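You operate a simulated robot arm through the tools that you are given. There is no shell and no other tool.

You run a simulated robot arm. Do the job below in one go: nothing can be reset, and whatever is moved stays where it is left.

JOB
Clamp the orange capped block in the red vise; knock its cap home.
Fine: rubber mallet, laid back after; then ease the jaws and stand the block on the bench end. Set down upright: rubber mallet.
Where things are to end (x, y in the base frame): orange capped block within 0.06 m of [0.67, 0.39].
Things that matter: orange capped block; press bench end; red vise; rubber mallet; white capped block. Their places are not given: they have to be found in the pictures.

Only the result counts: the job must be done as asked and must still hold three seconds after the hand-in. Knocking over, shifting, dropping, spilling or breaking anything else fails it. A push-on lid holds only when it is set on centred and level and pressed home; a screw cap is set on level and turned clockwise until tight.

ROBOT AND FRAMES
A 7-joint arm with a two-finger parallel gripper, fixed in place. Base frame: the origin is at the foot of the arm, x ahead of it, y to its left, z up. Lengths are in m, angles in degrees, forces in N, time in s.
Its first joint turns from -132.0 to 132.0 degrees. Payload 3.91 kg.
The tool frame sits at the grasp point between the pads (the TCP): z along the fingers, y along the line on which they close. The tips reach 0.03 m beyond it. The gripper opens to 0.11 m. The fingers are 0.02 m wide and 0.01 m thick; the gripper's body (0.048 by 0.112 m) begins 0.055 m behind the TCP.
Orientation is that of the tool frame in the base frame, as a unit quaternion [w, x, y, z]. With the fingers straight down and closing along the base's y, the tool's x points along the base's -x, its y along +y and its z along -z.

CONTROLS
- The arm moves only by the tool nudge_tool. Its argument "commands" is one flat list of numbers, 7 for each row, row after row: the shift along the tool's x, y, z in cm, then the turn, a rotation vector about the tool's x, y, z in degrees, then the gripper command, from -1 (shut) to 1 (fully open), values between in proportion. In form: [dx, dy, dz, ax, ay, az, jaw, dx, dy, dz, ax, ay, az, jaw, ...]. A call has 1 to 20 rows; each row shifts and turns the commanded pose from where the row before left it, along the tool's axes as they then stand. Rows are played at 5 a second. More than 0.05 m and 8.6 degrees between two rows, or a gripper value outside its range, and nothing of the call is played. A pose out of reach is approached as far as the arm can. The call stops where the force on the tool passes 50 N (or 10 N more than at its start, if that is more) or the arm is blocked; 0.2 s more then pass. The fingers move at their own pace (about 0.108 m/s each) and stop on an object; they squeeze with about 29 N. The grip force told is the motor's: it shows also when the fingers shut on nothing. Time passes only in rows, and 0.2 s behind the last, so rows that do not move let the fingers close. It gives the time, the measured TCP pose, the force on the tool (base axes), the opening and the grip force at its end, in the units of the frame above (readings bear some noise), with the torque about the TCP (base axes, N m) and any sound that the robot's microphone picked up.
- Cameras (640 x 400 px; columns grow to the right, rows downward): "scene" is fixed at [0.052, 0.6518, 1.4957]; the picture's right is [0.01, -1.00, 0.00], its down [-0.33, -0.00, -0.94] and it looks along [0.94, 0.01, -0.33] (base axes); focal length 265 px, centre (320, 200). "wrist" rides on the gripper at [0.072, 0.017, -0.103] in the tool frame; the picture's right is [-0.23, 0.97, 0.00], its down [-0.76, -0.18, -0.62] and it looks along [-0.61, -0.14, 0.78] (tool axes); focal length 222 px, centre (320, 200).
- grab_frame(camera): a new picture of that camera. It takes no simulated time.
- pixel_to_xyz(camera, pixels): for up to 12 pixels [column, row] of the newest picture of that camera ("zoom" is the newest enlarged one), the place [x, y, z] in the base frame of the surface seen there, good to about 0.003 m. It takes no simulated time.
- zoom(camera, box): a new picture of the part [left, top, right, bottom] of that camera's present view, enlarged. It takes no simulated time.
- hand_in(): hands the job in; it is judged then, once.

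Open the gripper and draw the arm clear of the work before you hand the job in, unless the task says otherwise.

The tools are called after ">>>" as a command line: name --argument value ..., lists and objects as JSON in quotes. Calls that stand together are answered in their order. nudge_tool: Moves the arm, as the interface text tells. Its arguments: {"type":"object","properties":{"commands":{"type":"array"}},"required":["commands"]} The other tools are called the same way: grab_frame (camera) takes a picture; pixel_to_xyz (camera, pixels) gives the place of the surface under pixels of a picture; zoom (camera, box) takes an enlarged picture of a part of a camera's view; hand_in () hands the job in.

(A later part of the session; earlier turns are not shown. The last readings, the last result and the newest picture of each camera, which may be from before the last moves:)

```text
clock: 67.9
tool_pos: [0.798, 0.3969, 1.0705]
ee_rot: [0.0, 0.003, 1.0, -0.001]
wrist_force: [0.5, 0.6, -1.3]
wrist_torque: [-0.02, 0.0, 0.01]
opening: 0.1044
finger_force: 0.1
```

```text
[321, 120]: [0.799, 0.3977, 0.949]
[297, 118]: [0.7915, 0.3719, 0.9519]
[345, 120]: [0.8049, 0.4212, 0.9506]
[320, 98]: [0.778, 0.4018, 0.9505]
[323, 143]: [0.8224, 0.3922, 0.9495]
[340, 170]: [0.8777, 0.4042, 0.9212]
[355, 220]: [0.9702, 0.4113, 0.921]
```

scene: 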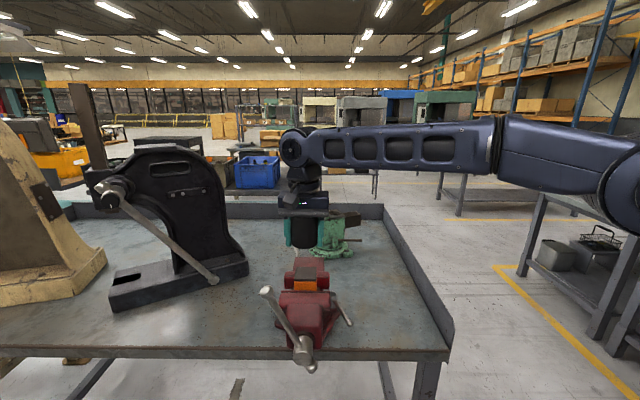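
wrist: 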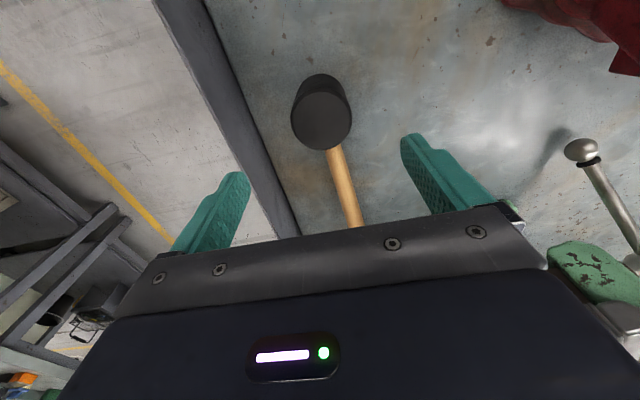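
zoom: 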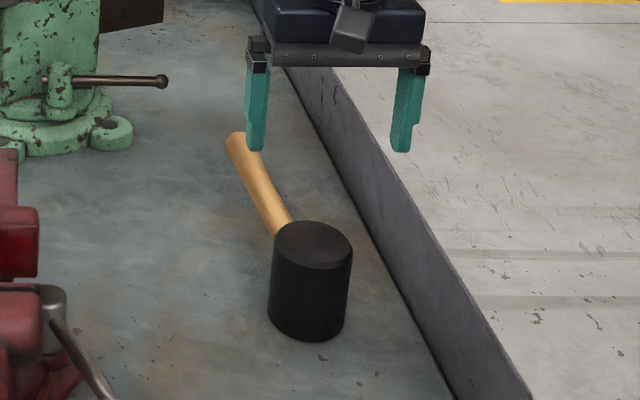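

The mallet is level (rim 0.949–0.952). Now back to the vise: rise, move to the −y side of the handle, and set the tool as it was when I released the bar.

>>> nudge_tool --commands '[0, 0, -4.25, 0, 0, 0, 1, 0, 0, -4.25, 0, 0, 0, 1, 0, 0, -4.25, 0, 0, 0, 1, 0, 0, -4.25, 0, 0, 0, 1, 3.99, 2.15, 0, 0, 0, 0, 1, 3.99, 2.15, 0, 0, 0, 0, 1, 3.99, 2.15, 0, 0, 0, 0, 1, 3.99, 2.15, 0, 0, 0, 0, 1, 3.99, 2.15, 0, 0, 0, 0, 1, 3.99, 2.15, 0, 0, 0, 0, 1, 3.99, 2.15, 0, 0, 0, 0, 1, 3.99, 2.15, 0, 0, 0, 0, 1]'

>>> nudge_tool --commands '[0, 0, 0, 0, 0, 8.2, 1, 0, 0, 0, 0, 0, 8.2, 1, 0, 0, 0, 0, 0, 8.2, 1, 0, 0, 0, 0, 0, 8.2, 1, 0, 0, 0, 0, 0, 8.2, 1, 0, 0, 0, 0, 0, 8.2, 1, 0, 0, 0, 0, 0, 8.2, 1, 0, 0, 0, 0, 0, 8.2, 1, 0, 0, 0, 0, 0, 8.2, 1, 0, 0, 0, 0, 0, 8.2, 1, 0, 0, 0, 0, 0, 8, 1, 0, 0, 0, 0, 8.3, 0, 1, 0, 0, 0, 0, 8.3, 0, 1, 0, 0, 0, 0, 8.3, 0, 1, 0, 0, 0, 0, 8.3, 0, 1, 0, 0, 0, 0, 8.3, 0, 1, 0, 0, 0, 0, 8.3, 0, 1, 0, 0, 0, 0, 8.2, 0, 1]'

>>> grab_frame --camera "wrist"

>>> grab_frame --camera "scene"

```text
clock: 70.5
tool_pos: [0.4794, 0.5706, 1.2409]
ee_rot: [0.001, 0.003, 1.0, -0.001]
wrist_force: [0.5, -1.0, -0.5]
wrist_torque: [0.05, 0.03, 0.0]
opening: 0.1099
finger_force: 0.1
```

```text
clock: 74.3
tool_pos: [0.4772, 0.5716, 1.2416]
ee_rot: [-0.341, 0.62, 0.618, 0.343]
wrist_force: [-0.8, -0.4, -0.1]
wrist_torque: [-0.03, -0.01, -0.03]
opening: 0.1098
finger_force: 0.0
```

```text
taken
```

wrist: 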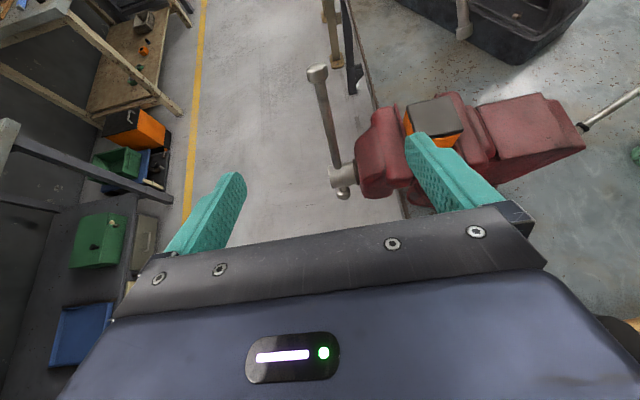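

```text
taken
```

scene: 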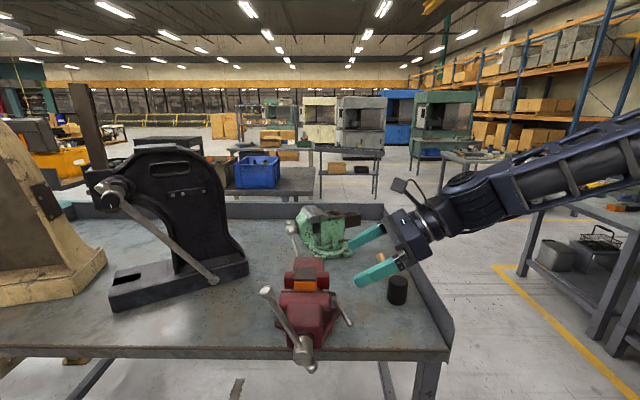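

The bar is seen from the knob (318,73) to the hub (342,175). Measuring it.

>>> pixel_to_xyz --camera "wrist" --pixels '[[318, 73], [321, 88], [324, 100], [327, 115], [331, 130], [335, 150], [338, 163]]'

```text
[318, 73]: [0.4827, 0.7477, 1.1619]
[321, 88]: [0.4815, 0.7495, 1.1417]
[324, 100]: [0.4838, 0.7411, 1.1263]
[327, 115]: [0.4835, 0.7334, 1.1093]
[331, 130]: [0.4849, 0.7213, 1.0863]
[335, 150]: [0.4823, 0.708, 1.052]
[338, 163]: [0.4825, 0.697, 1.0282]
```

The bar now stands at ψ≈246°, axis x≈0.4835. I'll advance along the tool axis to straddle it at about (0.4835, 0.749, 1.1255).

>>> nudge_tool --commands '[-0.07, 0.105, 3.53, 0, 0, 0, 0.5, -0.07, 0.105, 3.53, 0, 0, 0, 0.5, -0.07, 0.105, 3.53, 0, 0, 0, 0.5, -0.07, 0.105, 3.53, 0, 0, 0, 0.5, -0.07, 0.105, 3.53, 0, 0, 0, 0.5, -0.07, 0.105, 3.53, 0, 0, 0, 0.5, 0, 0, 0, 0, 0, 0, 0.5]'

>>> grab_frame --camera "wrist"

>>> zoom --camera "scene" --box '[240, 220, 380, 350]'

```text
clock: 75.9
tool_pos: [0.4851, 0.7471, 1.1227]
ee_rot: [-0.341, 0.62, 0.617, 0.343]
wrist_force: [-0.3, 0.0, 0.1]
wrist_torque: [-0.02, 0.01, 0.0]
opening: 0.0827
finger_force: 0.0
```

```text
taken
```

wrist: 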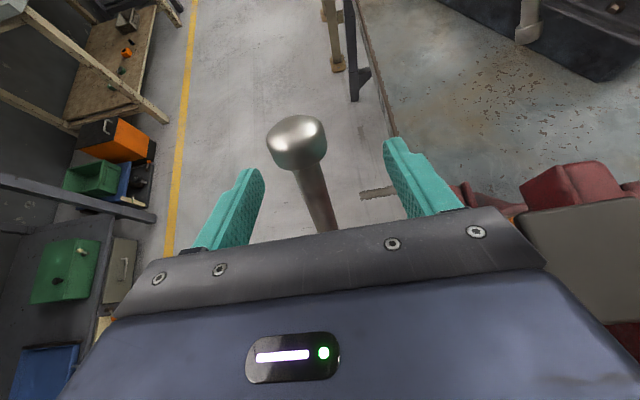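

```text
3.08 times, centred on (310, 285) of scene
```

zoom: 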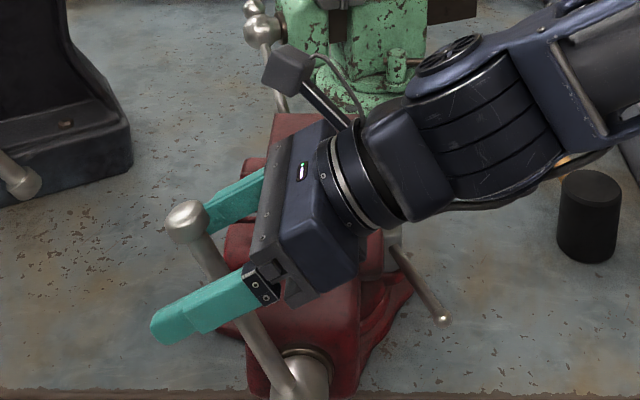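

The bar passes between the fingers at about (315,190), 2 mm off centre. I'll shift −1.5 mm and close.

>>> nudge_tool --commands '[0, -0.15, 0, 0, 0, 0, 0.5, 0, 0, 0, 0, 0, 0, -1, 0, 0, 0, 0, 0, 0, -1, 0, 0, 0, 0, 0, 0, -1, 0, 0, 0, 0, 0, 0, -1]'

```text
clock: 77.1
tool_pos: [0.4813, 0.7486, 1.1234]
ee_rot: [-0.342, 0.619, 0.618, 0.343]
wrist_force: [-18.2, -4.1, -3.9]
wrist_torque: [-0.36, 0.01, 0.03]
opening: 0.0146
finger_force: 45.2
```

Grip is on with the bar slightly toward −x. I'll relieve that and start turning back (counter-clockwise), 8° per row with 4° tilt per row.

>>> nudge_tool --commands '[0.132, -0.2, 1.892, 0, -4, 0, -1, 0, 0, 1.897, 0, -4, 0, -1, -0.132, 0, 1.892, 0, -4, 0, -1, -0.264, 0, 1.879, 0, -4, 0, -1]'

>>> zoom --camera "scene" --box '[240, 220, 380, 350]'

```text
clock: 78.1
tool_pos: [0.482, 0.8069, 1.076]
ee_rot: [-0.252, 0.662, 0.659, 0.254]
wrist_force: [-9.2, -4.1, 9.9]
wrist_torque: [-0.31, -0.14, -0.01]
opening: 0.015
finger_force: 45.0
```

```text
3.08 times, centred on (310, 285) of scene
```

zoom: 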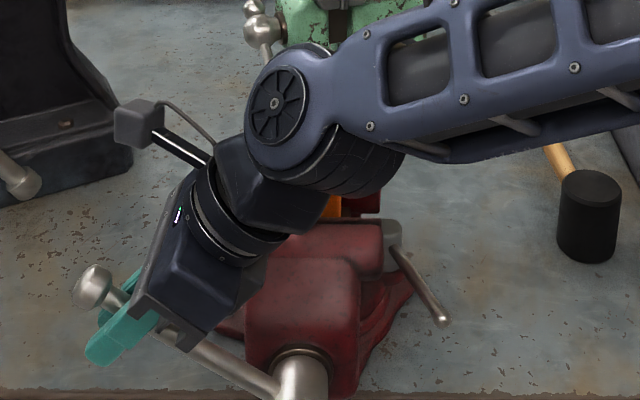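

ψ≈214°, turning back with ~11 N. Continuing.

>>> nudge_tool --commands '[-0.394, -0.1, 1.856, 0, -4, 0, -1, -0.523, 0, 1.824, 0, -4, 0, -1, -0.649, 0, 1.783, 0, -4, 0, -1, -0.772, 0, 1.733, 0, -4, 0, -1, -0.891, 0, 1.675, 0, -4, 0, -1]'

>>> zoom --camera "scene" --box '[220, 240, 380, 370]'

```text
clock: 79.3
tool_pos: [0.4823, 0.8276, 0.9853]
ee_rot: [-0.132, 0.696, 0.693, 0.135]
wrist_force: [1.9, 3.3, 10.8]
wrist_torque: [-0.8, -0.09, 0.28]
opening: 0.0146
finger_force: 44.6
```

```text
3.08 times, centred on (300, 305) of scene
```

zoom: 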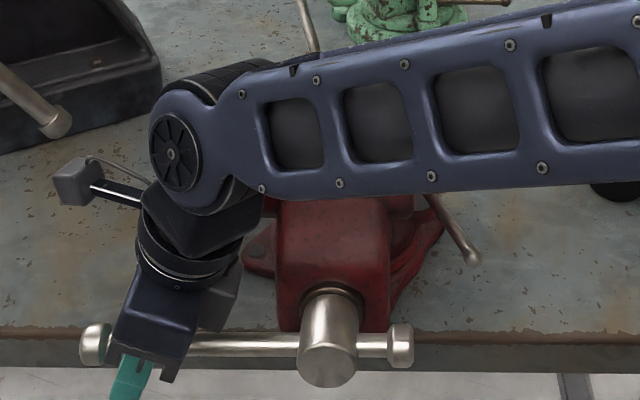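

ψ≈174°; x still 0.482, so the jaw is just about to back off. Continuing four more rows.

>>> nudge_tool --commands '[-1.005, 0, 1.609, 0, -4, 0, -1, -1.115, -0.03, 1.535, 0, -4, 0, -1, -1.219, -0.06, 1.453, 0, -4, 0, -1, -1.318, -0.06, 1.365, 0, -4, 0, -1]'

>>> zoom --camera "scene" --box '[220, 240, 380, 370]'

```text
clock: 80.3
tool_pos: [0.4822, 0.8007, 0.9199]
ee_rot: [-0.037, 0.708, 0.704, 0.04]
wrist_force: [15.1, 23.7, 31.4]
wrist_torque: [-4.86, 0.42, 0.36]
opening: 0.015
finger_force: 45.1
```

```text
3.08 times, centred on (300, 305) of scene
```

zoom: 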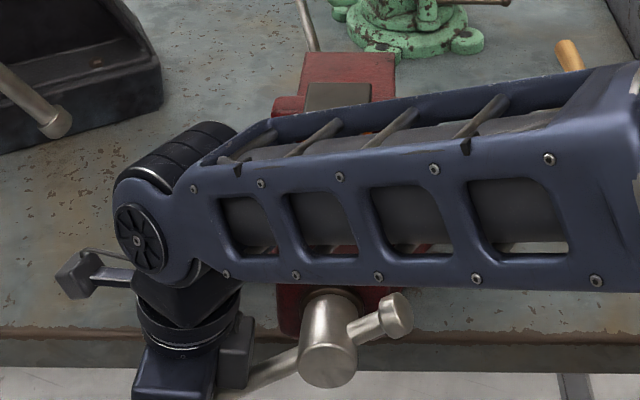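

Forces rose (31 N up, −4.9 N·m): the box on the gripper's side is bearing on the bar because my tilt lags. I'll tilt the tool 8° more to relieve it.

>>> nudge_tool --commands '[0, 0, 0, 0, -4, 0, -1, 0, 0.1, 0, 0, -4, 0, -1, 0, 0, 0, 0, 0, 0, -1]'

>>> zoom --camera "scene" --box '[240, 250, 360, 350]'

```text
clock: 81.1
tool_pos: [0.4806, 0.7994, 0.9145]
ee_rot: [0.014, 0.709, 0.705, -0.014]
wrist_force: [6.0, -3.9, -16.1]
wrist_torque: [1.4, 0.37, 0.32]
opening: 0.0149
finger_force: 44.8
```

```text
4.00 times, centred on (300, 300) of scene
```

zoom: 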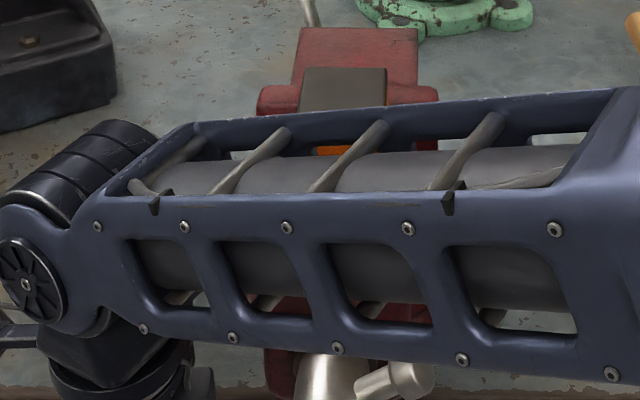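

Relieved. ψ≈141° now with x=0.4806, the jaw starting to back off. Three more rows with −3° tilt each.

>>> nudge_tool --commands '[-1.23, -0.06, 1.435, 0, -3, 0, -1, -1.35, -0.07, 1.322, 0, -3, 0, -1, -1.46, -0.07, 1.2, 0, -3, 0, -1]'

>>> zoom --camera "scene" --box '[220, 240, 380, 370]'

```text
clock: 81.7
tool_pos: [0.4811, 0.7766, 0.8967]
ee_rot: [0.047, 0.706, 0.706, -0.042]
wrist_force: [1.6, 3.0, 1.1]
wrist_torque: [-0.48, 0.41, 0.36]
opening: 0.0151
finger_force: 45.5
stopped in row 3: the force on the tool passed its limit at 74 N (the readings are from after the stop); the commanded pose is now the measured one
```

```text
3.08 times, centred on (300, 305) of scene
```

zoom: 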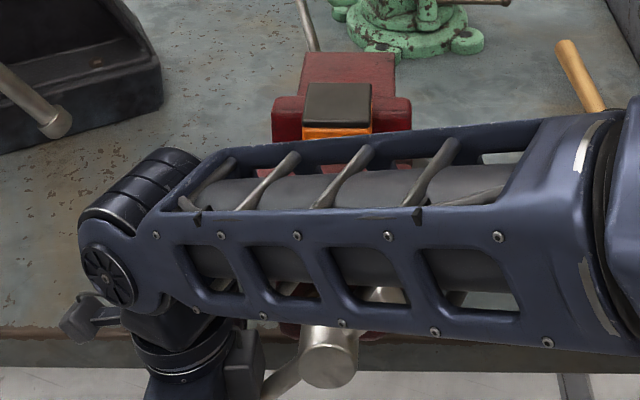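

Stopped at 74 N at ψ≈129°: the gripper's side box meets the hub/bar region. I'll release here, back out upward, and check whether the jaw has eased enough.

>>> nudge_tool --commands '[0, 0, 0, 0, 0, 0, 0.8, 0, 0, 0, 0, 0, 0, 0.8, 0, 0, 0, 0, 0, 0, 0.8, 0.3, 0, -2, 0, 0, 0, 0.8, 0.3, 0, -4, 0, 0, 0, 0.8, 0, 0, -4, 0, 0, 0, 0.8, 0, 0, -4, 0, 0, 0, 0.8, 0, 0, -4, 0, 0, 0, 0.8, 0, 0, -4, 0, 0, 0, 0.8, 0, 0, -4, 0, 0, 0, 0.8, 0, 0, -4, 0, 0, 0, 0.8]'

>>> zoom --camera "scene" --box '[285, 255, 335, 305]'

>>> grab_frame --camera "scene"

```text
clock: 84.1
tool_pos: [0.4786, 0.8188, 1.1945]
ee_rot: [0.047, 0.707, 0.705, -0.044]
wrist_force: [0.1, 0.8, 0.6]
wrist_torque: [0.01, -0.03, 0.0]
opening: 0.0989
finger_force: 0.1
```

```text
8.00 times, centred on (310, 280) of scene
```

zoom: 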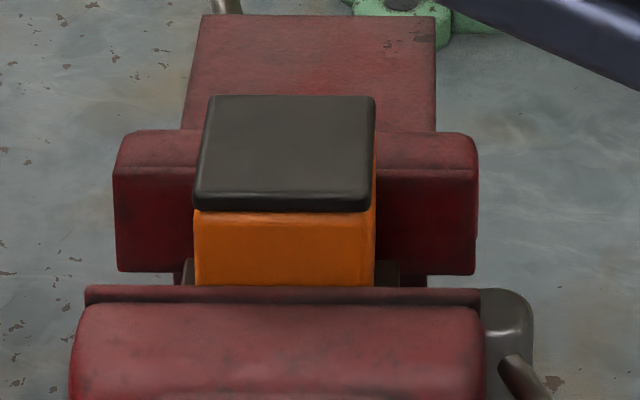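

```text
taken
```

scene: 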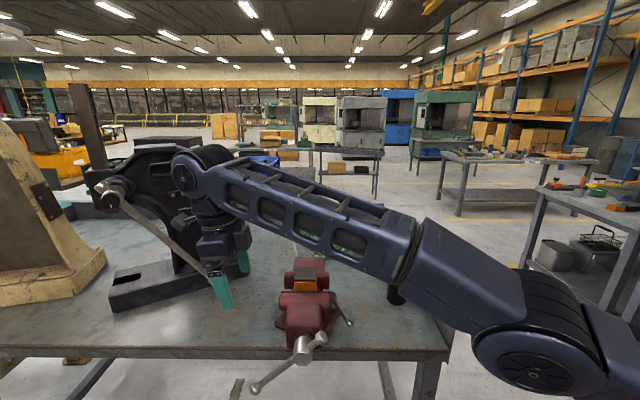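

The jaw is only ~0.5–1 mm back, so more turning is needed. I'll try a different approach: tool pitched forward (pointing +x), straddling the bar along y from in front. First un-tilt, roll back, and pull back in x.

>>> nudge_tool --commands '[0, 0, 0, 0, 7.3, 0, 1, 0, 0, 0, 0, 0, -8.2, 1, 0, 0, 0, 0, 0, -8.2, 1, 0, 0, 0, 0, 0, -8.2, 1, 0, 0, 0, 0, 0, -8.2, 1, 0, 0, 0, 0, 0, -8.2, 1, 0, 0, 0, 0, 0, -8.2, 1, 0, 0, 0, 0, 0, -8.2, 1, 0, 0, 0, 0, 0, -8.2, 1, 0, 0, 0, 0, 0, -8.2, 1, 0, 0, 0, 0, 0, -8.2, 1, 0, 0, 0, 0, 0, -8, 1, 4, 0, 0, 0, 0, 0, 1, 4, 0, 0, 0, 0, 0, 1]'

>>> grab_frame --camera "wrist"

>>> zoom --camera "scene" --box '[230, 300, 350, 400]'

>>> pixel_to_xyz --camera "zoom" --pixels '[[105, 355], [150, 320], [200, 280], [290, 200], [230, 255], [375, 155]]'

```text
clock: 87.1
tool_pos: [0.4, 0.8205, 1.1933]
ee_rot: [0.003, 0.001, 1.0, 0.0]
wrist_force: [0.6, 0.0, -1.4]
wrist_torque: [-0.01, 0.04, -0.02]
opening: 0.1099
finger_force: 0.0
```

```text
taken
```

wrist: 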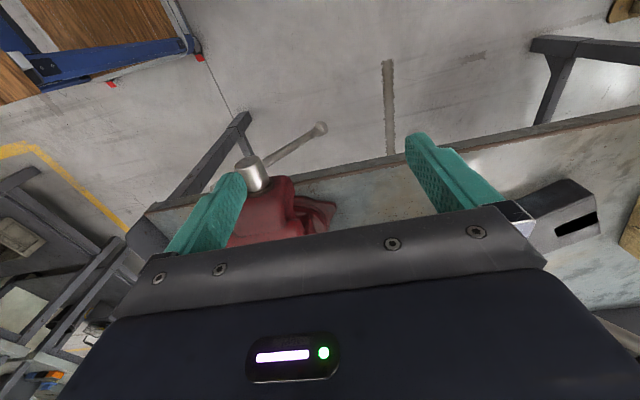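

```text
4.00 times, centred on (290, 350) of scene
```

zoom: 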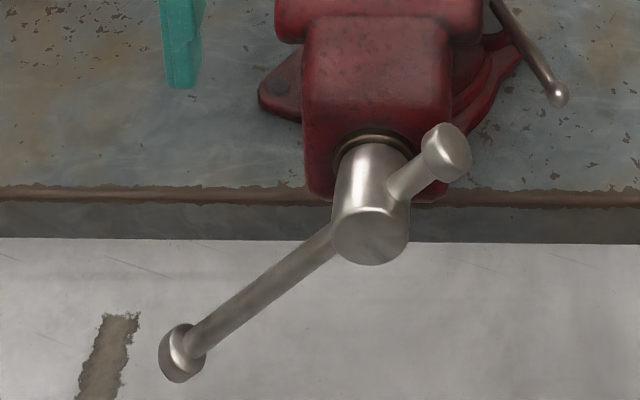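

```text
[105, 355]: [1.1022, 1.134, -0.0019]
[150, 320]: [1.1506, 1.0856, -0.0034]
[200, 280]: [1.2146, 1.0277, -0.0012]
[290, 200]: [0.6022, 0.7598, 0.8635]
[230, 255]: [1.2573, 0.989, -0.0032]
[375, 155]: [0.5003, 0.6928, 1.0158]
```

The bar now runs from the hub (370,235) to the knob (180,355) in this zoom. I'll measure points on it.

>>> pixel_to_xyz --camera "zoom" --pixels '[[180, 350], [210, 335], [240, 313], [270, 288], [300, 265], [325, 248], [370, 240], [448, 150], [365, 190], [375, 20], [375, 5]]'

>>> pixel_to_xyz --camera "wrist" --pixels '[[320, 128], [305, 137], [295, 146], [285, 155], [275, 163], [250, 175]]'

```text
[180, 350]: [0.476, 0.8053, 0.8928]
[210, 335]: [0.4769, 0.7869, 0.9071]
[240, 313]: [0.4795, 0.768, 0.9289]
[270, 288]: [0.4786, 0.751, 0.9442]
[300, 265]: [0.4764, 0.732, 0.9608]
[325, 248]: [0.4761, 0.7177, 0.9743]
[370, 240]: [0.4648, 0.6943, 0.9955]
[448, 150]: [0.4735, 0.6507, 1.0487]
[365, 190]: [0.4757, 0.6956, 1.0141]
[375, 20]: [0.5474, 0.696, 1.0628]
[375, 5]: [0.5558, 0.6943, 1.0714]
```

```text
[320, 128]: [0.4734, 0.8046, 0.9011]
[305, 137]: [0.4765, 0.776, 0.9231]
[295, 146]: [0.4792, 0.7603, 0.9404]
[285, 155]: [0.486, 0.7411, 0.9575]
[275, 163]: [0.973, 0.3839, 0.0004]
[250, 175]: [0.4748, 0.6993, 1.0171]
```

The bar is at ψ≈137° (lower than I thought), consistent with ~1 mm of easing. Now I'll test pitching the tool forward by 56° here in free space.

>>> nudge_tool --commands '[0, 0, 0, 0, -8, 0, 1, 0, 0, 0, 0, -8, 0, 1, 0, 0, 0, 0, -8, 0, 1, 0, 0, 0, 0, -8, 0, 1, 0, 0, 0, 0, -8, 0, 1, 0, 0, 0, 0, -8, 0, 1, 0, 0, 0, 0, -8, 0, 1]'

>>> grab_frame --camera "scene"

>>> grab_frame --camera "wrist"

```text
clock: 88.7
tool_pos: [0.3998, 0.8209, 1.1934]
ee_rot: [0.474, 0.0, 0.881, 0.001]
wrist_force: [0.8, 0.0, 0.1]
wrist_torque: [-0.01, 0.05, 0.01]
opening: 0.1097
finger_force: 0.1
```

```text
taken
```

scene: 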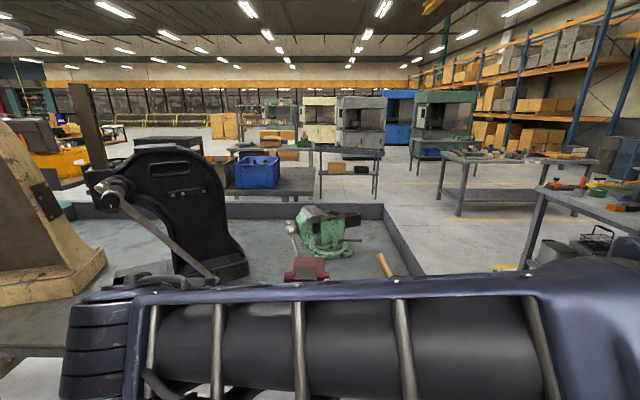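

```text
taken
```

wrist: 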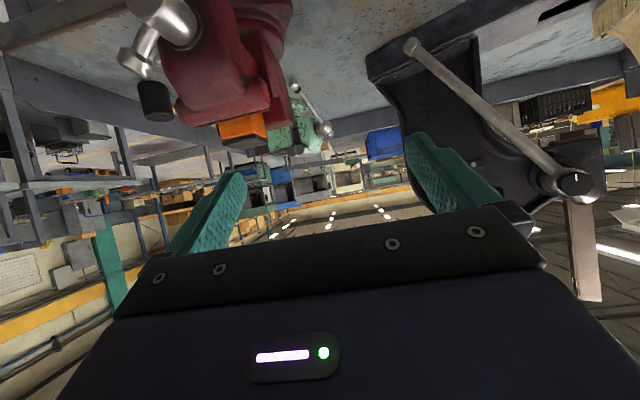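

The forward pitch works (z_t≈(0.84,0,−0.55)). I'll drop to a point 10 cm in front of the bar, about (0.397, 0.792, 0.962), with the fingers at ~6 cm opening.

>>> nudge_tool --commands '[3.9, -0.56, 2.49, 0, 0, 0, 0.2, 3.9, -0.56, 2.49, 0, 0, 0, 0.2, 3.9, -0.56, 2.49, 0, 0, 0, 0.2, 3.9, -0.56, 2.49, 0, 0, 0, 0.2, 3.9, -0.56, 2.49, 0, 0, 0, 0.2, 0, 0, 0, 0, 0, 0, 0.2]'

>>> grab_frame --camera "wrist"

>>> grab_frame --camera "scene"

```text
clock: 90.1
tool_pos: [0.3938, 0.793, 0.9624]
ee_rot: [0.472, 0.0, 0.882, 0.0]
wrist_force: [-0.3, -0.2, 0.2]
wrist_torque: [0.02, -0.01, 0.02]
opening: 0.066
finger_force: 0.0
```

```text
taken
```

wrist: 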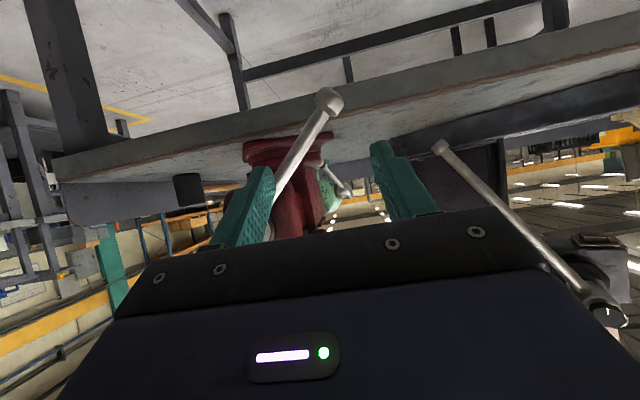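

```text
taken
```

scene: 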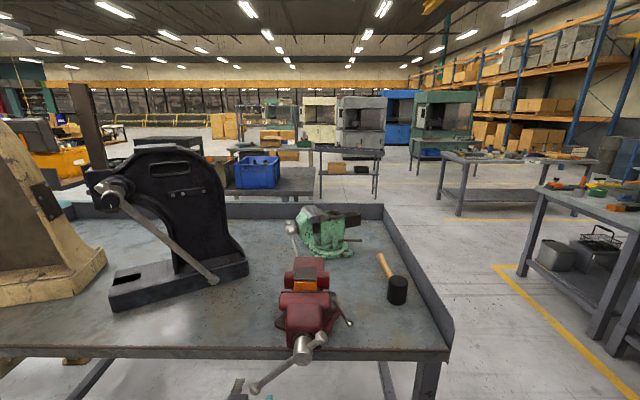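

The bar crosses the approach axis at about (312,126), well between the fingers. I'll advance to straddle it at r≈0.115, about (0.478, 0.781, 0.92).

>>> nudge_tool --commands '[-0.28, -0.3, 2.34, 0, 0, 0, 0.2, -0.28, -0.3, 2.34, 0, 0, 0, 0.2, -0.28, -0.3, 2.34, 0, 0, 0, 0.2, -0.28, -0.3, 2.34, 0, 0, 0, 0.2, 0, 0, 0, 0, 0, 0, 0.2]'

>>> grab_frame --camera "wrist"

>>> zoom --camera "scene" --box '[230, 300, 350, 400]'

```text
clock: 91.3
tool_pos: [0.4787, 0.7797, 0.9187]
ee_rot: [0.472, 0.001, 0.881, 0.0]
wrist_force: [-0.2, 0.0, -0.4]
wrist_torque: [-0.02, -0.01, 0.0]
opening: 0.066
finger_force: 0.1
```

```text
taken
```

wrist: 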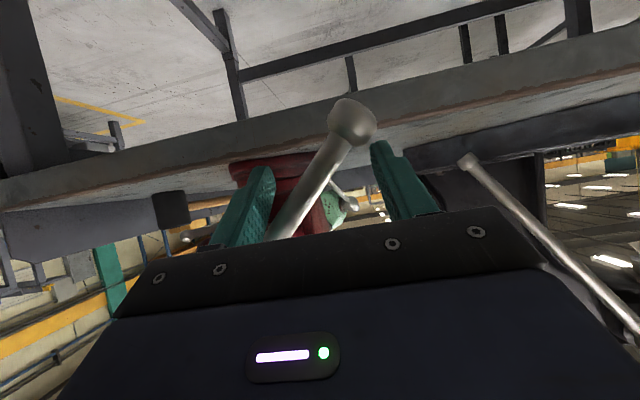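

```text
4.00 times, centred on (290, 350) of scene
```

zoom: 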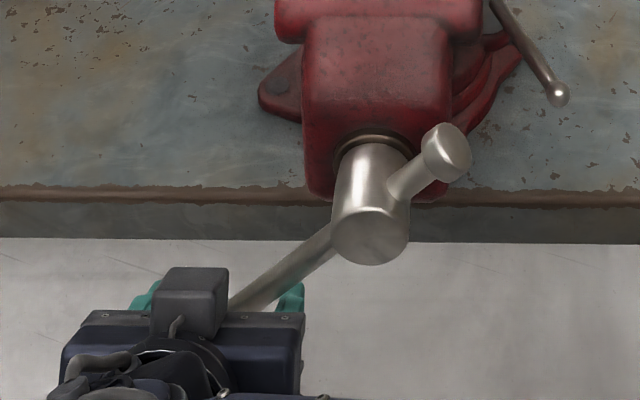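

The bar lies between the fingers (crossing near (318,185)). I'll narrow the fork and sweep the bar back along its arc toward straight-down, first four steps.

>>> nudge_tool --commands '[0, 0, 0, 0, 0, 0, -0.3, 0, 0, 0, 0, 0, 0, -0.3, 0.952, -1.18, 0.557, 0, 0, 0, -0.3, 0.81, -1.33, 0.463, 0, 0, 0, -0.3, 0.651, -1.44, 0.358, 0, 0, 0, -0.3, 0.467, -1.53, 0.237, 0, 0, 0, -0.3]'

>>> zoom --camera "scene" --box '[230, 300, 350, 400]'

>>> grab_frame --camera "wrist"

```text
clock: 92.7
tool_pos: [0.4756, 0.725, 0.8862]
ee_rot: [0.472, 0.0, 0.882, 0.0]
wrist_force: [-0.2, 0.5, 0.4]
wrist_torque: [-0.03, 0.0, -0.01]
opening: 0.0388
finger_force: 0.7
```

```text
4.00 times, centred on (290, 350) of scene
```

zoom: 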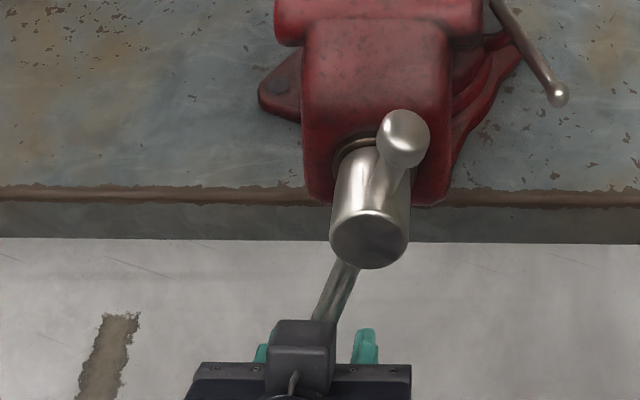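

```text
taken
```

wrist: 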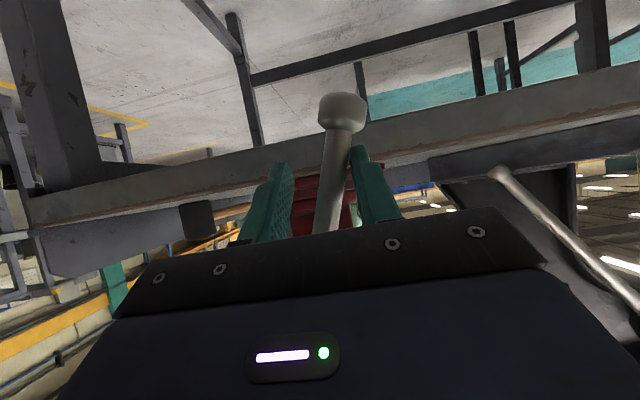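

The bar follows nicely (now near ψ≈108°). Continuing the sweep to about ψ≈60°.

>>> nudge_tool --commands '[0.292, -1.59, 0.121, 0, 0, 0, -0.3, 0.108, -1.61, 0, 0, 0, 0, -0.3, -0.084, -1.61, -0.127, 0, 0, 0, -0.3, -0.276, -1.58, -0.254, 0, 0, 0, -0.3, -0.451, -1.51, -0.37, 0, 0, 0, -0.3, -0.618, -1.42, -0.48, 0, 0, 0, -0.3]'

>>> zoom --camera "scene" --box '[260, 250, 350, 400]'

>>> grab_frame --camera "wrist"

```text
clock: 94.1
tool_pos: [0.4717, 0.6324, 0.9019]
ee_rot: [0.473, 0.001, 0.881, 0.0]
wrist_force: [-1.5, 1.9, -2.0]
wrist_torque: [-0.03, 0.0, 0.02]
opening: 0.0391
finger_force: 0.7
```

```text
2.67 times, centred on (305, 325) of scene
```

zoom: 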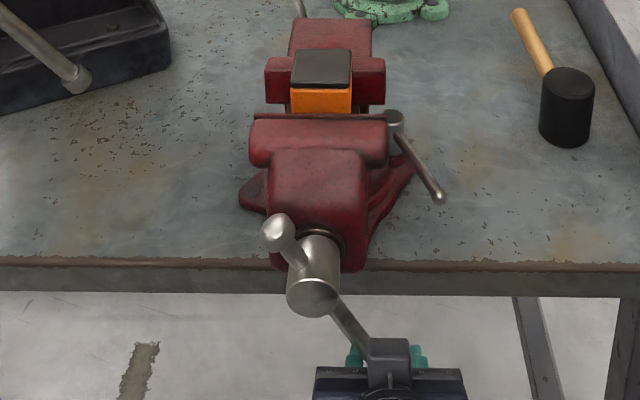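

```text
taken
```

wrist: 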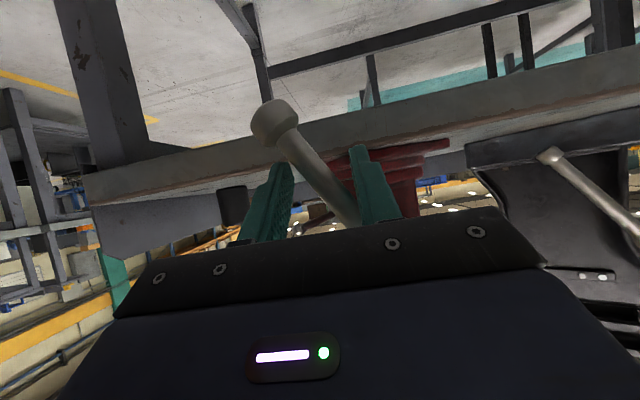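

The bar is at ψ≈57°. I'll check the jaw gap now.

>>> zoom --camera "scene" --box '[285, 255, 335, 305]'

>>> pixel_to_xyz --camera "zoom" --pixels '[[285, 130], [285, 205], [285, 240], [285, 280], [285, 288], [285, 295], [285, 300], [285, 310], [210, 240], [365, 240], [220, 105], [360, 105]]'

```text
8.00 times, centred on (310, 280) of scene
```

zoom: 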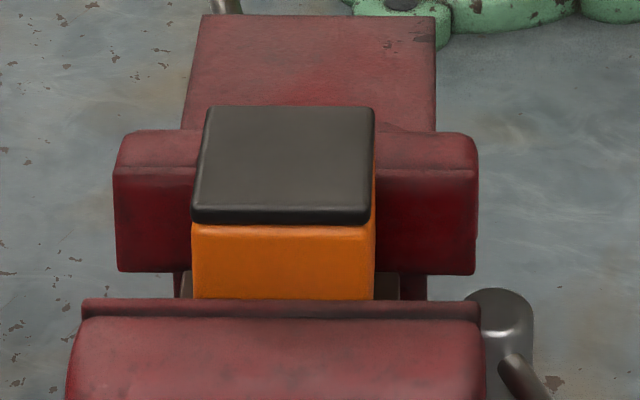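

```text
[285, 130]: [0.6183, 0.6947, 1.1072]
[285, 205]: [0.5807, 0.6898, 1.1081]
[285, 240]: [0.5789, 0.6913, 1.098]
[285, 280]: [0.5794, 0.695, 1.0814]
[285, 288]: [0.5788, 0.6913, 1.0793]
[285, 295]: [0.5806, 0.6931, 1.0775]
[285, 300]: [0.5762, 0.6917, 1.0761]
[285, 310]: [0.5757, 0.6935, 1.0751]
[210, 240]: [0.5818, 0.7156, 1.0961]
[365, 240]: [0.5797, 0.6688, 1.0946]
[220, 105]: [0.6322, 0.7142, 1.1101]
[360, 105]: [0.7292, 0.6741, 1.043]
```

Jaws are eased: the block came back with the front jaw (front face ≈0.580) leaving ~7 mm behind it. I'll withdraw the fork from the bar, rise, and un-pitch the tool.

>>> nudge_tool --commands '[0, 0, 0, 0, 0, 0, 0.5, 0, 0, 0, 0, 0, 0, 0.5, 0, 0, -4, 0, 0, 0, 0.5, 0, 0, -4, 0, 0, 0, 0.5, 0, 0, -4, 0, 0, 0, 0.5, -3.58, 0, -2.37, 0, 0, 0, 0.5, -3.58, 0, -2.37, 0, 0, 0, 0.5, -3.58, 0, -2.37, 0, 0, 0, 0.5, -3.58, 0, -2.37, 0, 0, 0, 0.5, -3.58, 0, -2.37, 0, 0, 0, 0.5, -3.58, 0, -2.37, 0, 0, 0, 0.5, -3.58, 0, -2.37, 0, 0, 0, 0.5, 0, 0, 0, 0, 8, 0, 1, 0, 0, 0, 0, 8, 0, 1, 0, 0, 0, 0, 8, 0, 1, 0, 0, 0, 0, 8, 0, 1, 0, 0, 0, 0, 8, 0, 1, 0, 0, 0, 0, 8, 0, 1, 0, 0, 0, 0, 8, 0, 1]'

>>> grab_frame --camera "wrist"

>>> grab_frame --camera "scene"

```text
clock: 98.1
tool_pos: [0.374, 0.6322, 1.2683]
ee_rot: [0.002, 0.0, 1.0, 0.0]
wrist_force: [0.0, -0.2, -0.4]
wrist_torque: [-0.03, -0.08, 0.0]
opening: 0.1101
finger_force: 0.1
```

```text
taken
```

wrist: 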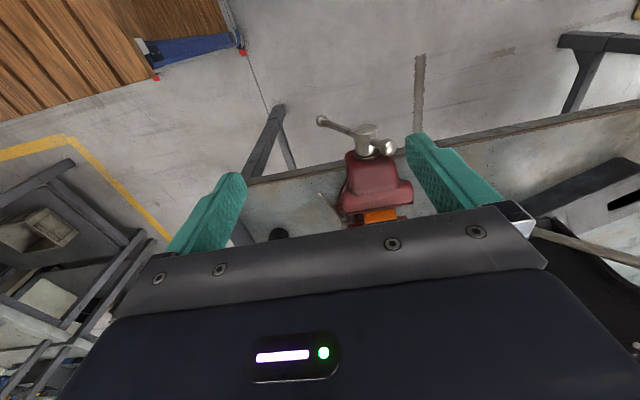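

```text
taken
```

scene: 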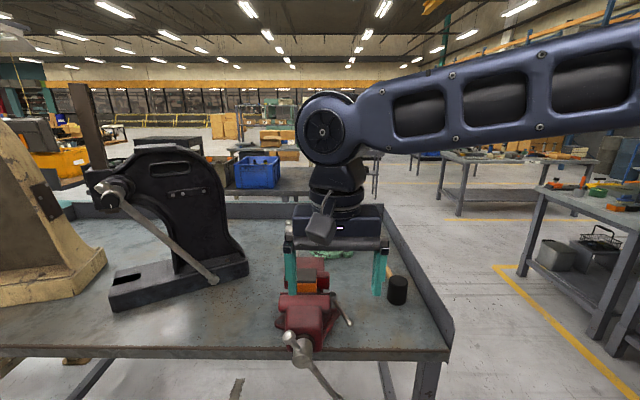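

The tool is upright again and the bar clear. I'll move so the block falls in the middle of the wrist view to measure it closely.

>>> nudge_tool --commands '[-2.5, 3.3, -1, 0, 0, 0, 1, -2.5, 3.3, -1, 0, 0, 0, 1, -2.6, 3.2, -1.2, 0, 0, 0, 1, 0, 0, 0, 0, 0, 0, 1]'

>>> zoom --camera "wrist" --box '[280, 140, 360, 220]'

>>> pixel_to_xyz --camera "zoom" --pixels '[[320, 200], [260, 160], [380, 150], [270, 260], [390, 250], [320, 280], [320, 130], [320, 110], [320, 95], [420, 200], [440, 240], [410, 170]]'

```text
clock: 99.1
tool_pos: [0.45, 0.7309, 1.3022]
ee_rot: [0.003, 0.001, 1.0, 0.0]
wrist_force: [-0.1, -0.6, -0.3]
wrist_torque: [0.0, -0.02, 0.01]
opening: 0.1098
finger_force: 0.0
```

```text
5.00 times, centred on (320, 180) of wrist
```

zoom: 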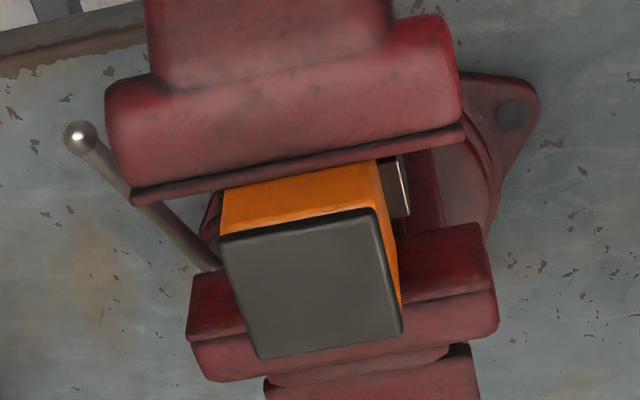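

```text
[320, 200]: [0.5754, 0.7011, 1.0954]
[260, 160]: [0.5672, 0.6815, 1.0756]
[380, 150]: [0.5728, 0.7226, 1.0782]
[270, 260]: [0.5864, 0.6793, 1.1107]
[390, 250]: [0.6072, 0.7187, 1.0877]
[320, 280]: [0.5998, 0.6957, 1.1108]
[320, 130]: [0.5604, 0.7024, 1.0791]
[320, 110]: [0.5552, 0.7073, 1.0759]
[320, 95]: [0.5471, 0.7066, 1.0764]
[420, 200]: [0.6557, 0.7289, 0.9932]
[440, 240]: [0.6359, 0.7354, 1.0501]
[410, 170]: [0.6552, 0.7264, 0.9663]
```

Now I'll get the cap corner points and the support plate at the side for the grasp height.

>>> pixel_to_xyz --camera "zoom" --pixels '[[232, 243], [366, 218], [394, 322], [268, 350], [315, 285], [395, 195], [400, 180], [395, 270], [385, 190], [215, 215], [380, 170], [405, 205]]'

```text
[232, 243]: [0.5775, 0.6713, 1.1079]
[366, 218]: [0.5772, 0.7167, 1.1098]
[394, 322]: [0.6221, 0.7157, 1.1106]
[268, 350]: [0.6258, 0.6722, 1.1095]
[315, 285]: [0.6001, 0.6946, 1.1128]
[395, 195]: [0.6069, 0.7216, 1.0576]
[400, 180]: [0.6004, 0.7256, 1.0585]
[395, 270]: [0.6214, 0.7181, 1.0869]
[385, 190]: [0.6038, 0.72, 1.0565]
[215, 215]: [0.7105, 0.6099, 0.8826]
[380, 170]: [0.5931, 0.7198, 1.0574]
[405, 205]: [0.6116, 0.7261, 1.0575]
```

The block centre is (0.601, 0.694); a rest plate under it tops out at 1.0575, so tips must stay above ~1.061. I'll go above and then descend to TCP z≈1.093.

>>> nudge_tool --commands '[-3.78, -0.92, 2.55, 0, 0, 0, 1, -3.78, -0.92, 2.55, 0, 0, 0, 1, -3.78, -0.92, 2.55, 0, 0, 0, 1, -3.76, -0.92, 2.55, 0, 0, 0, 1, 0, 0, 0, 0, 0, 0, 1]'

>>> grab_frame --camera "wrist"

>>> zoom --camera "scene" --box '[250, 210, 370, 310]'

```text
clock: 100.3
tool_pos: [0.6005, 0.6936, 1.198]
ee_rot: [0.003, -0.001, 1.0, 0.001]
wrist_force: [-0.1, 0.4, -0.4]
wrist_torque: [-0.01, 0.0, 0.0]
opening: 0.1102
finger_force: 0.0
```

```text
taken
```

wrist: 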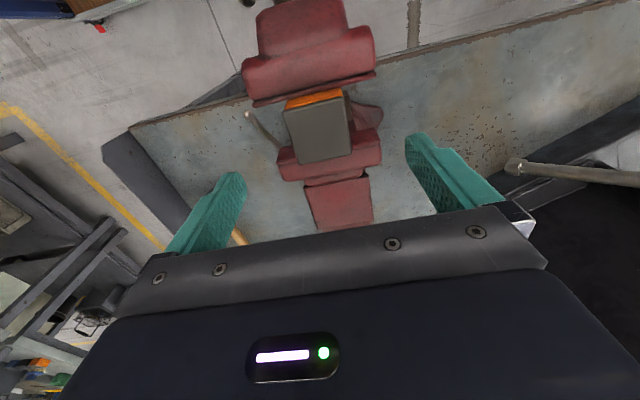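

```text
4.00 times, centred on (310, 260) of scene
```

zoom: 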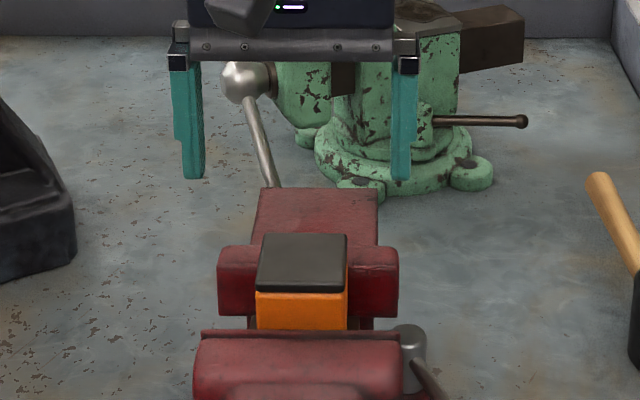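

Fingers are centred over the block. Descending slowly to z≈1.093 with a small tilt fix.

>>> nudge_tool --commands '[0, 0, 3, 0.1, 0.34, 0, 1, 0, 0, 3, 0, 0, 0, 1, 0, 0, 2, 0, 0, 0, 1, 0, 0, 1.5, 0, 0, 0, 1, 0, 0, 1, 0, 0, 0, 1, 0, 0, 0, 0, 0, 0, 1]'

>>> grab_frame --camera "wrist"

>>> zoom --camera "scene" --box '[260, 220, 360, 310]'

```text
clock: 101.7
tool_pos: [0.601, 0.6923, 1.094]
ee_rot: [0.0, 0.001, 1.0, 0.001]
wrist_force: [-0.1, 0.2, 0.1]
wrist_torque: [-0.01, -0.01, -0.02]
opening: 0.11
finger_force: 0.1
```

```text
taken
```

wrist: 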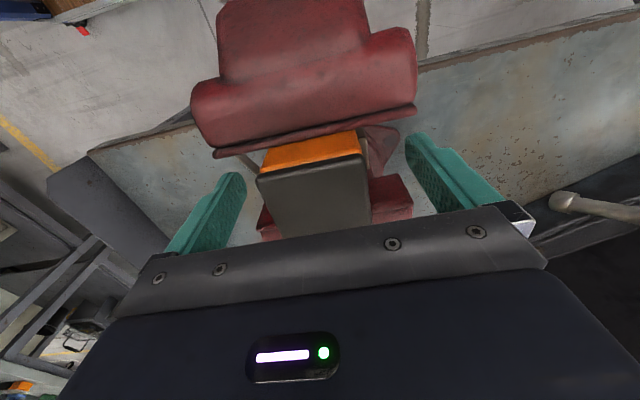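

```text
4.44 times, centred on (310, 265) of scene
```

zoom: 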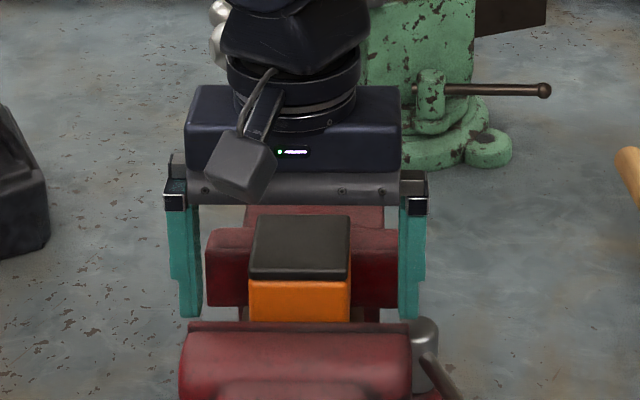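

Fingers straddle the block. A 1.5 mm shift in +y, then closing.

>>> nudge_tool --commands '[0, 0.15, 0, 0, 0, 0, 1, 0, 0, 0, 0, 0, 0, 0, 0, 0, 0, 0, 0, 0, -1, 0, 0, 0, 0, 0, 0, -1, 0, 0, 0, 0, 0, 0, -1]'

```text
clock: 102.9
tool_pos: [0.5998, 0.6948, 1.0951]
ee_rot: [0.0, 0.001, 1.0, -0.001]
wrist_force: [0.0, 0.3, -0.1]
wrist_torque: [0.03, 0.0, 0.01]
opening: 0.0539
finger_force: 29.0
```

Gripped at 0.0539 opening, 29 N. Lifting 1.5 cm gently and checking that the block comes free without catching.

>>> nudge_tool --commands '[0, 0, -0.5, 0, 0, 0, -1, 0, 0, -0.5, 0, 0, 0, -1, 0, 0, -0.5, 0, 0, 0, -1, 0, 0, 0, 0, 0, 0, -1]'

>>> zoom --camera "scene" --box '[260, 220, 360, 310]'

```text
clock: 103.9
tool_pos: [0.6018, 0.6954, 1.1104]
ee_rot: [0.0, 0.001, 1.0, 0.0]
wrist_force: [0.5, 0.3, -2.7]
wrist_torque: [-0.03, -0.01, -0.01]
opening: 0.0539
finger_force: 29.0
```

```text
4.44 times, centred on (310, 265) of scene
```

zoom: 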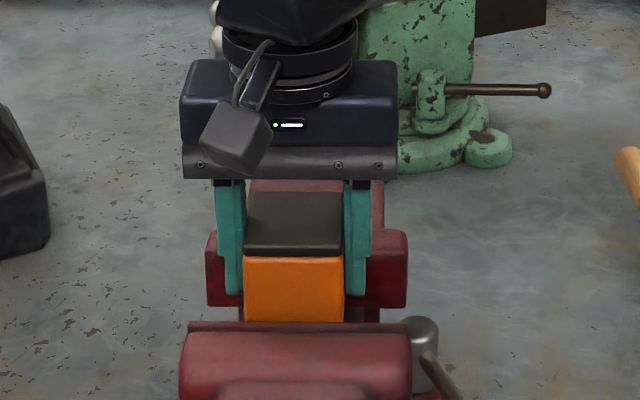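

The block rises freely (2.7 N weight) with its cap flush. Lifting another 13 cm to see its base.

>>> nudge_tool --commands '[0, 0, -2, 0, 0, 0, -1, 0, 0, -3, 0, 0, 0, -1, 0, 0, -4, 0, 0, 0, -1, 0, 0, -4, 0, 0, 0, -1, 0, 0, 0, 0, 0, 0, -1]'

>>> zoom --camera "scene" --box '[250, 190, 370, 310]'

```text
clock: 105.1
tool_pos: [0.6014, 0.694, 1.2383]
ee_rot: [0.0, 0.001, 1.0, 0.0]
wrist_force: [-0.7, -0.5, -2.8]
wrist_torque: [-0.02, -0.04, 0.03]
opening: 0.0537
finger_force: 29.2
```

```text
3.33 times, centred on (310, 250) of scene
```

zoom: 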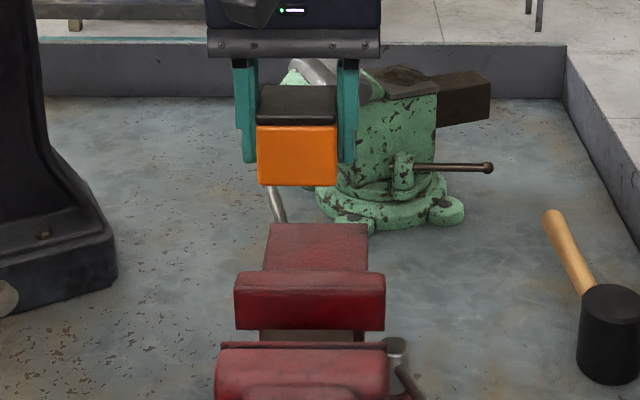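

The block is clear of the vise. I'll measure its bottom edge relative to the TCP.

>>> pixel_to_xyz --camera "zoom" --pixels '[[297, 182], [297, 178], [270, 180], [325, 180], [297, 130], [297, 100], [270, 150], [325, 150]]'

```text
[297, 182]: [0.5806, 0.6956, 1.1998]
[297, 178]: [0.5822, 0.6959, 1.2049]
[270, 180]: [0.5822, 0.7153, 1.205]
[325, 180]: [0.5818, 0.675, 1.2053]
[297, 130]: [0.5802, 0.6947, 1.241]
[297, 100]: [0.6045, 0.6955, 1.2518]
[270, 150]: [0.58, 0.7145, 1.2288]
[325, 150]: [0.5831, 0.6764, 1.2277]
```

The block's base is ~40 mm below the TCP. I'll carry it over to (0.668, 0.395) and lower to ~2 cm above the bench.

>>> nudge_tool --commands '[-0.83, -3.74, 0, 0, 0, 0, -1, -0.83, -3.74, 0, 0, 0, 0, -1, -0.83, -3.74, 0, 0, 0, 0, -1, -0.83, -3.74, 0, 0, 0, 0, -1, -0.83, -3.74, 0, 0, 0, 0, -1, -0.83, -3.74, 0, 0, 0, 0, -1, -0.83, -3.74, 0, 0, 0, 0, -1, -0.83, -3.74, 0, 0, 0, 0, -1, 0, 0, 4, 0, 0, 0, -1, 0, 0, 4, 0, 0, 0, -1, 0, 0, 4, 0, 0, 0, -1, 0, 0, 4, 0, 0, 0, -1, 0, 0, 4, 0, 0, 0, -1, 0, 0, 4, 0, 0, 0, -1, 0, 0, 4, 0, 0, 0, -1, 0, 0, 2.5, 0, 0, 0, -1, 0, 0, 0, 0, 0, 0, -1]'

>>> zoom --camera "scene" --box '[350, 240, 460, 350]'

```text
clock: 108.7
tool_pos: [0.668, 0.3949, 0.935]
ee_rot: [0.0, 0.002, 1.0, -0.001]
wrist_force: [-0.8, -1.0, -3.3]
wrist_torque: [0.0, 0.02, 0.01]
opening: 0.0538
finger_force: 28.9
```

```text
3.64 times, centred on (405, 295) of scene
```

zoom: 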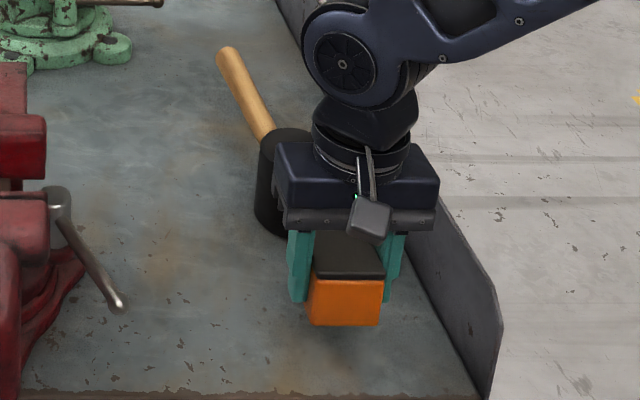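

About 2.8 cm to go. Lowering 2.2 cm, then in small steps until contact.

>>> nudge_tool --commands '[0, 0, 1.2, 0, 0, 0, -1, 0, 0, 1, 0, 0, 0, -1, 0, 0, 0.2, 0, 0, 0, -1, 0, 0, 0.2, 0, 0, 0, -1, 0, 0, 0, 0, 0, 0, -1]'

```text
clock: 109.9
tool_pos: [0.6671, 0.3948, 0.9091]
ee_rot: [0.0, 0.001, 1.0, 0.0]
wrist_force: [0.0, -0.7, -2.5]
wrist_torque: [0.01, 0.0, 0.03]
opening: 0.0538
finger_force: 29.0
```

No contact yet at z=0.9091. Continuing in 1–2 mm steps.

>>> nudge_tool --commands '[0, 0, 0.15, 0, 0, 0, -1, 0, 0, 0.1, 0, 0, 0, -1, 0, 0, 0, 0, 0, 0, -1]'

```text
clock: 110.7
tool_pos: [0.6671, 0.396, 0.9083]
ee_rot: [0.001, 0.002, 1.0, 0.0]
wrist_force: [0.5, -6.0, 27.1]
wrist_torque: [-0.15, -0.02, 0.0]
opening: 0.0539
finger_force: 28.7
```

Contact (+27 N) at z=0.908. I'll ease back 2 mm so the bench just carries it, then check.

>>> nudge_tool --commands '[0, 0, -0.2, 0, 0, 0, -1, 0, 0, 0, 0, 0, 0, -1]'

>>> zoom --camera "scene" --box '[350, 240, 460, 350]'

```text
clock: 111.3
tool_pos: [0.6662, 0.3956, 0.9083]
ee_rot: [-0.001, 0.0, 1.0, -0.001]
wrist_force: [1.3, 0.9, 2.6]
wrist_torque: [0.18, -0.19, -0.03]
opening: 0.054
finger_force: 29.3
```

```text
3.64 times, centred on (405, 295) of scene
```

zoom: 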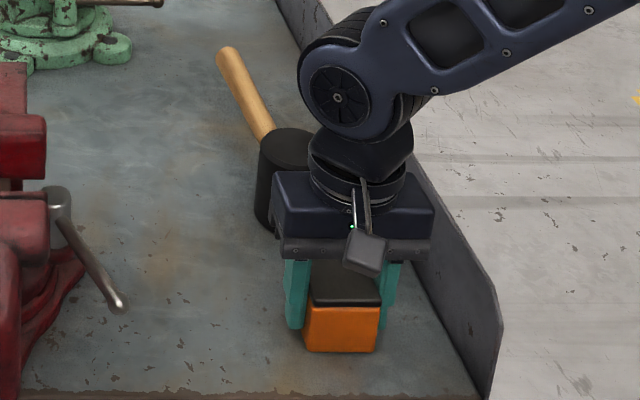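

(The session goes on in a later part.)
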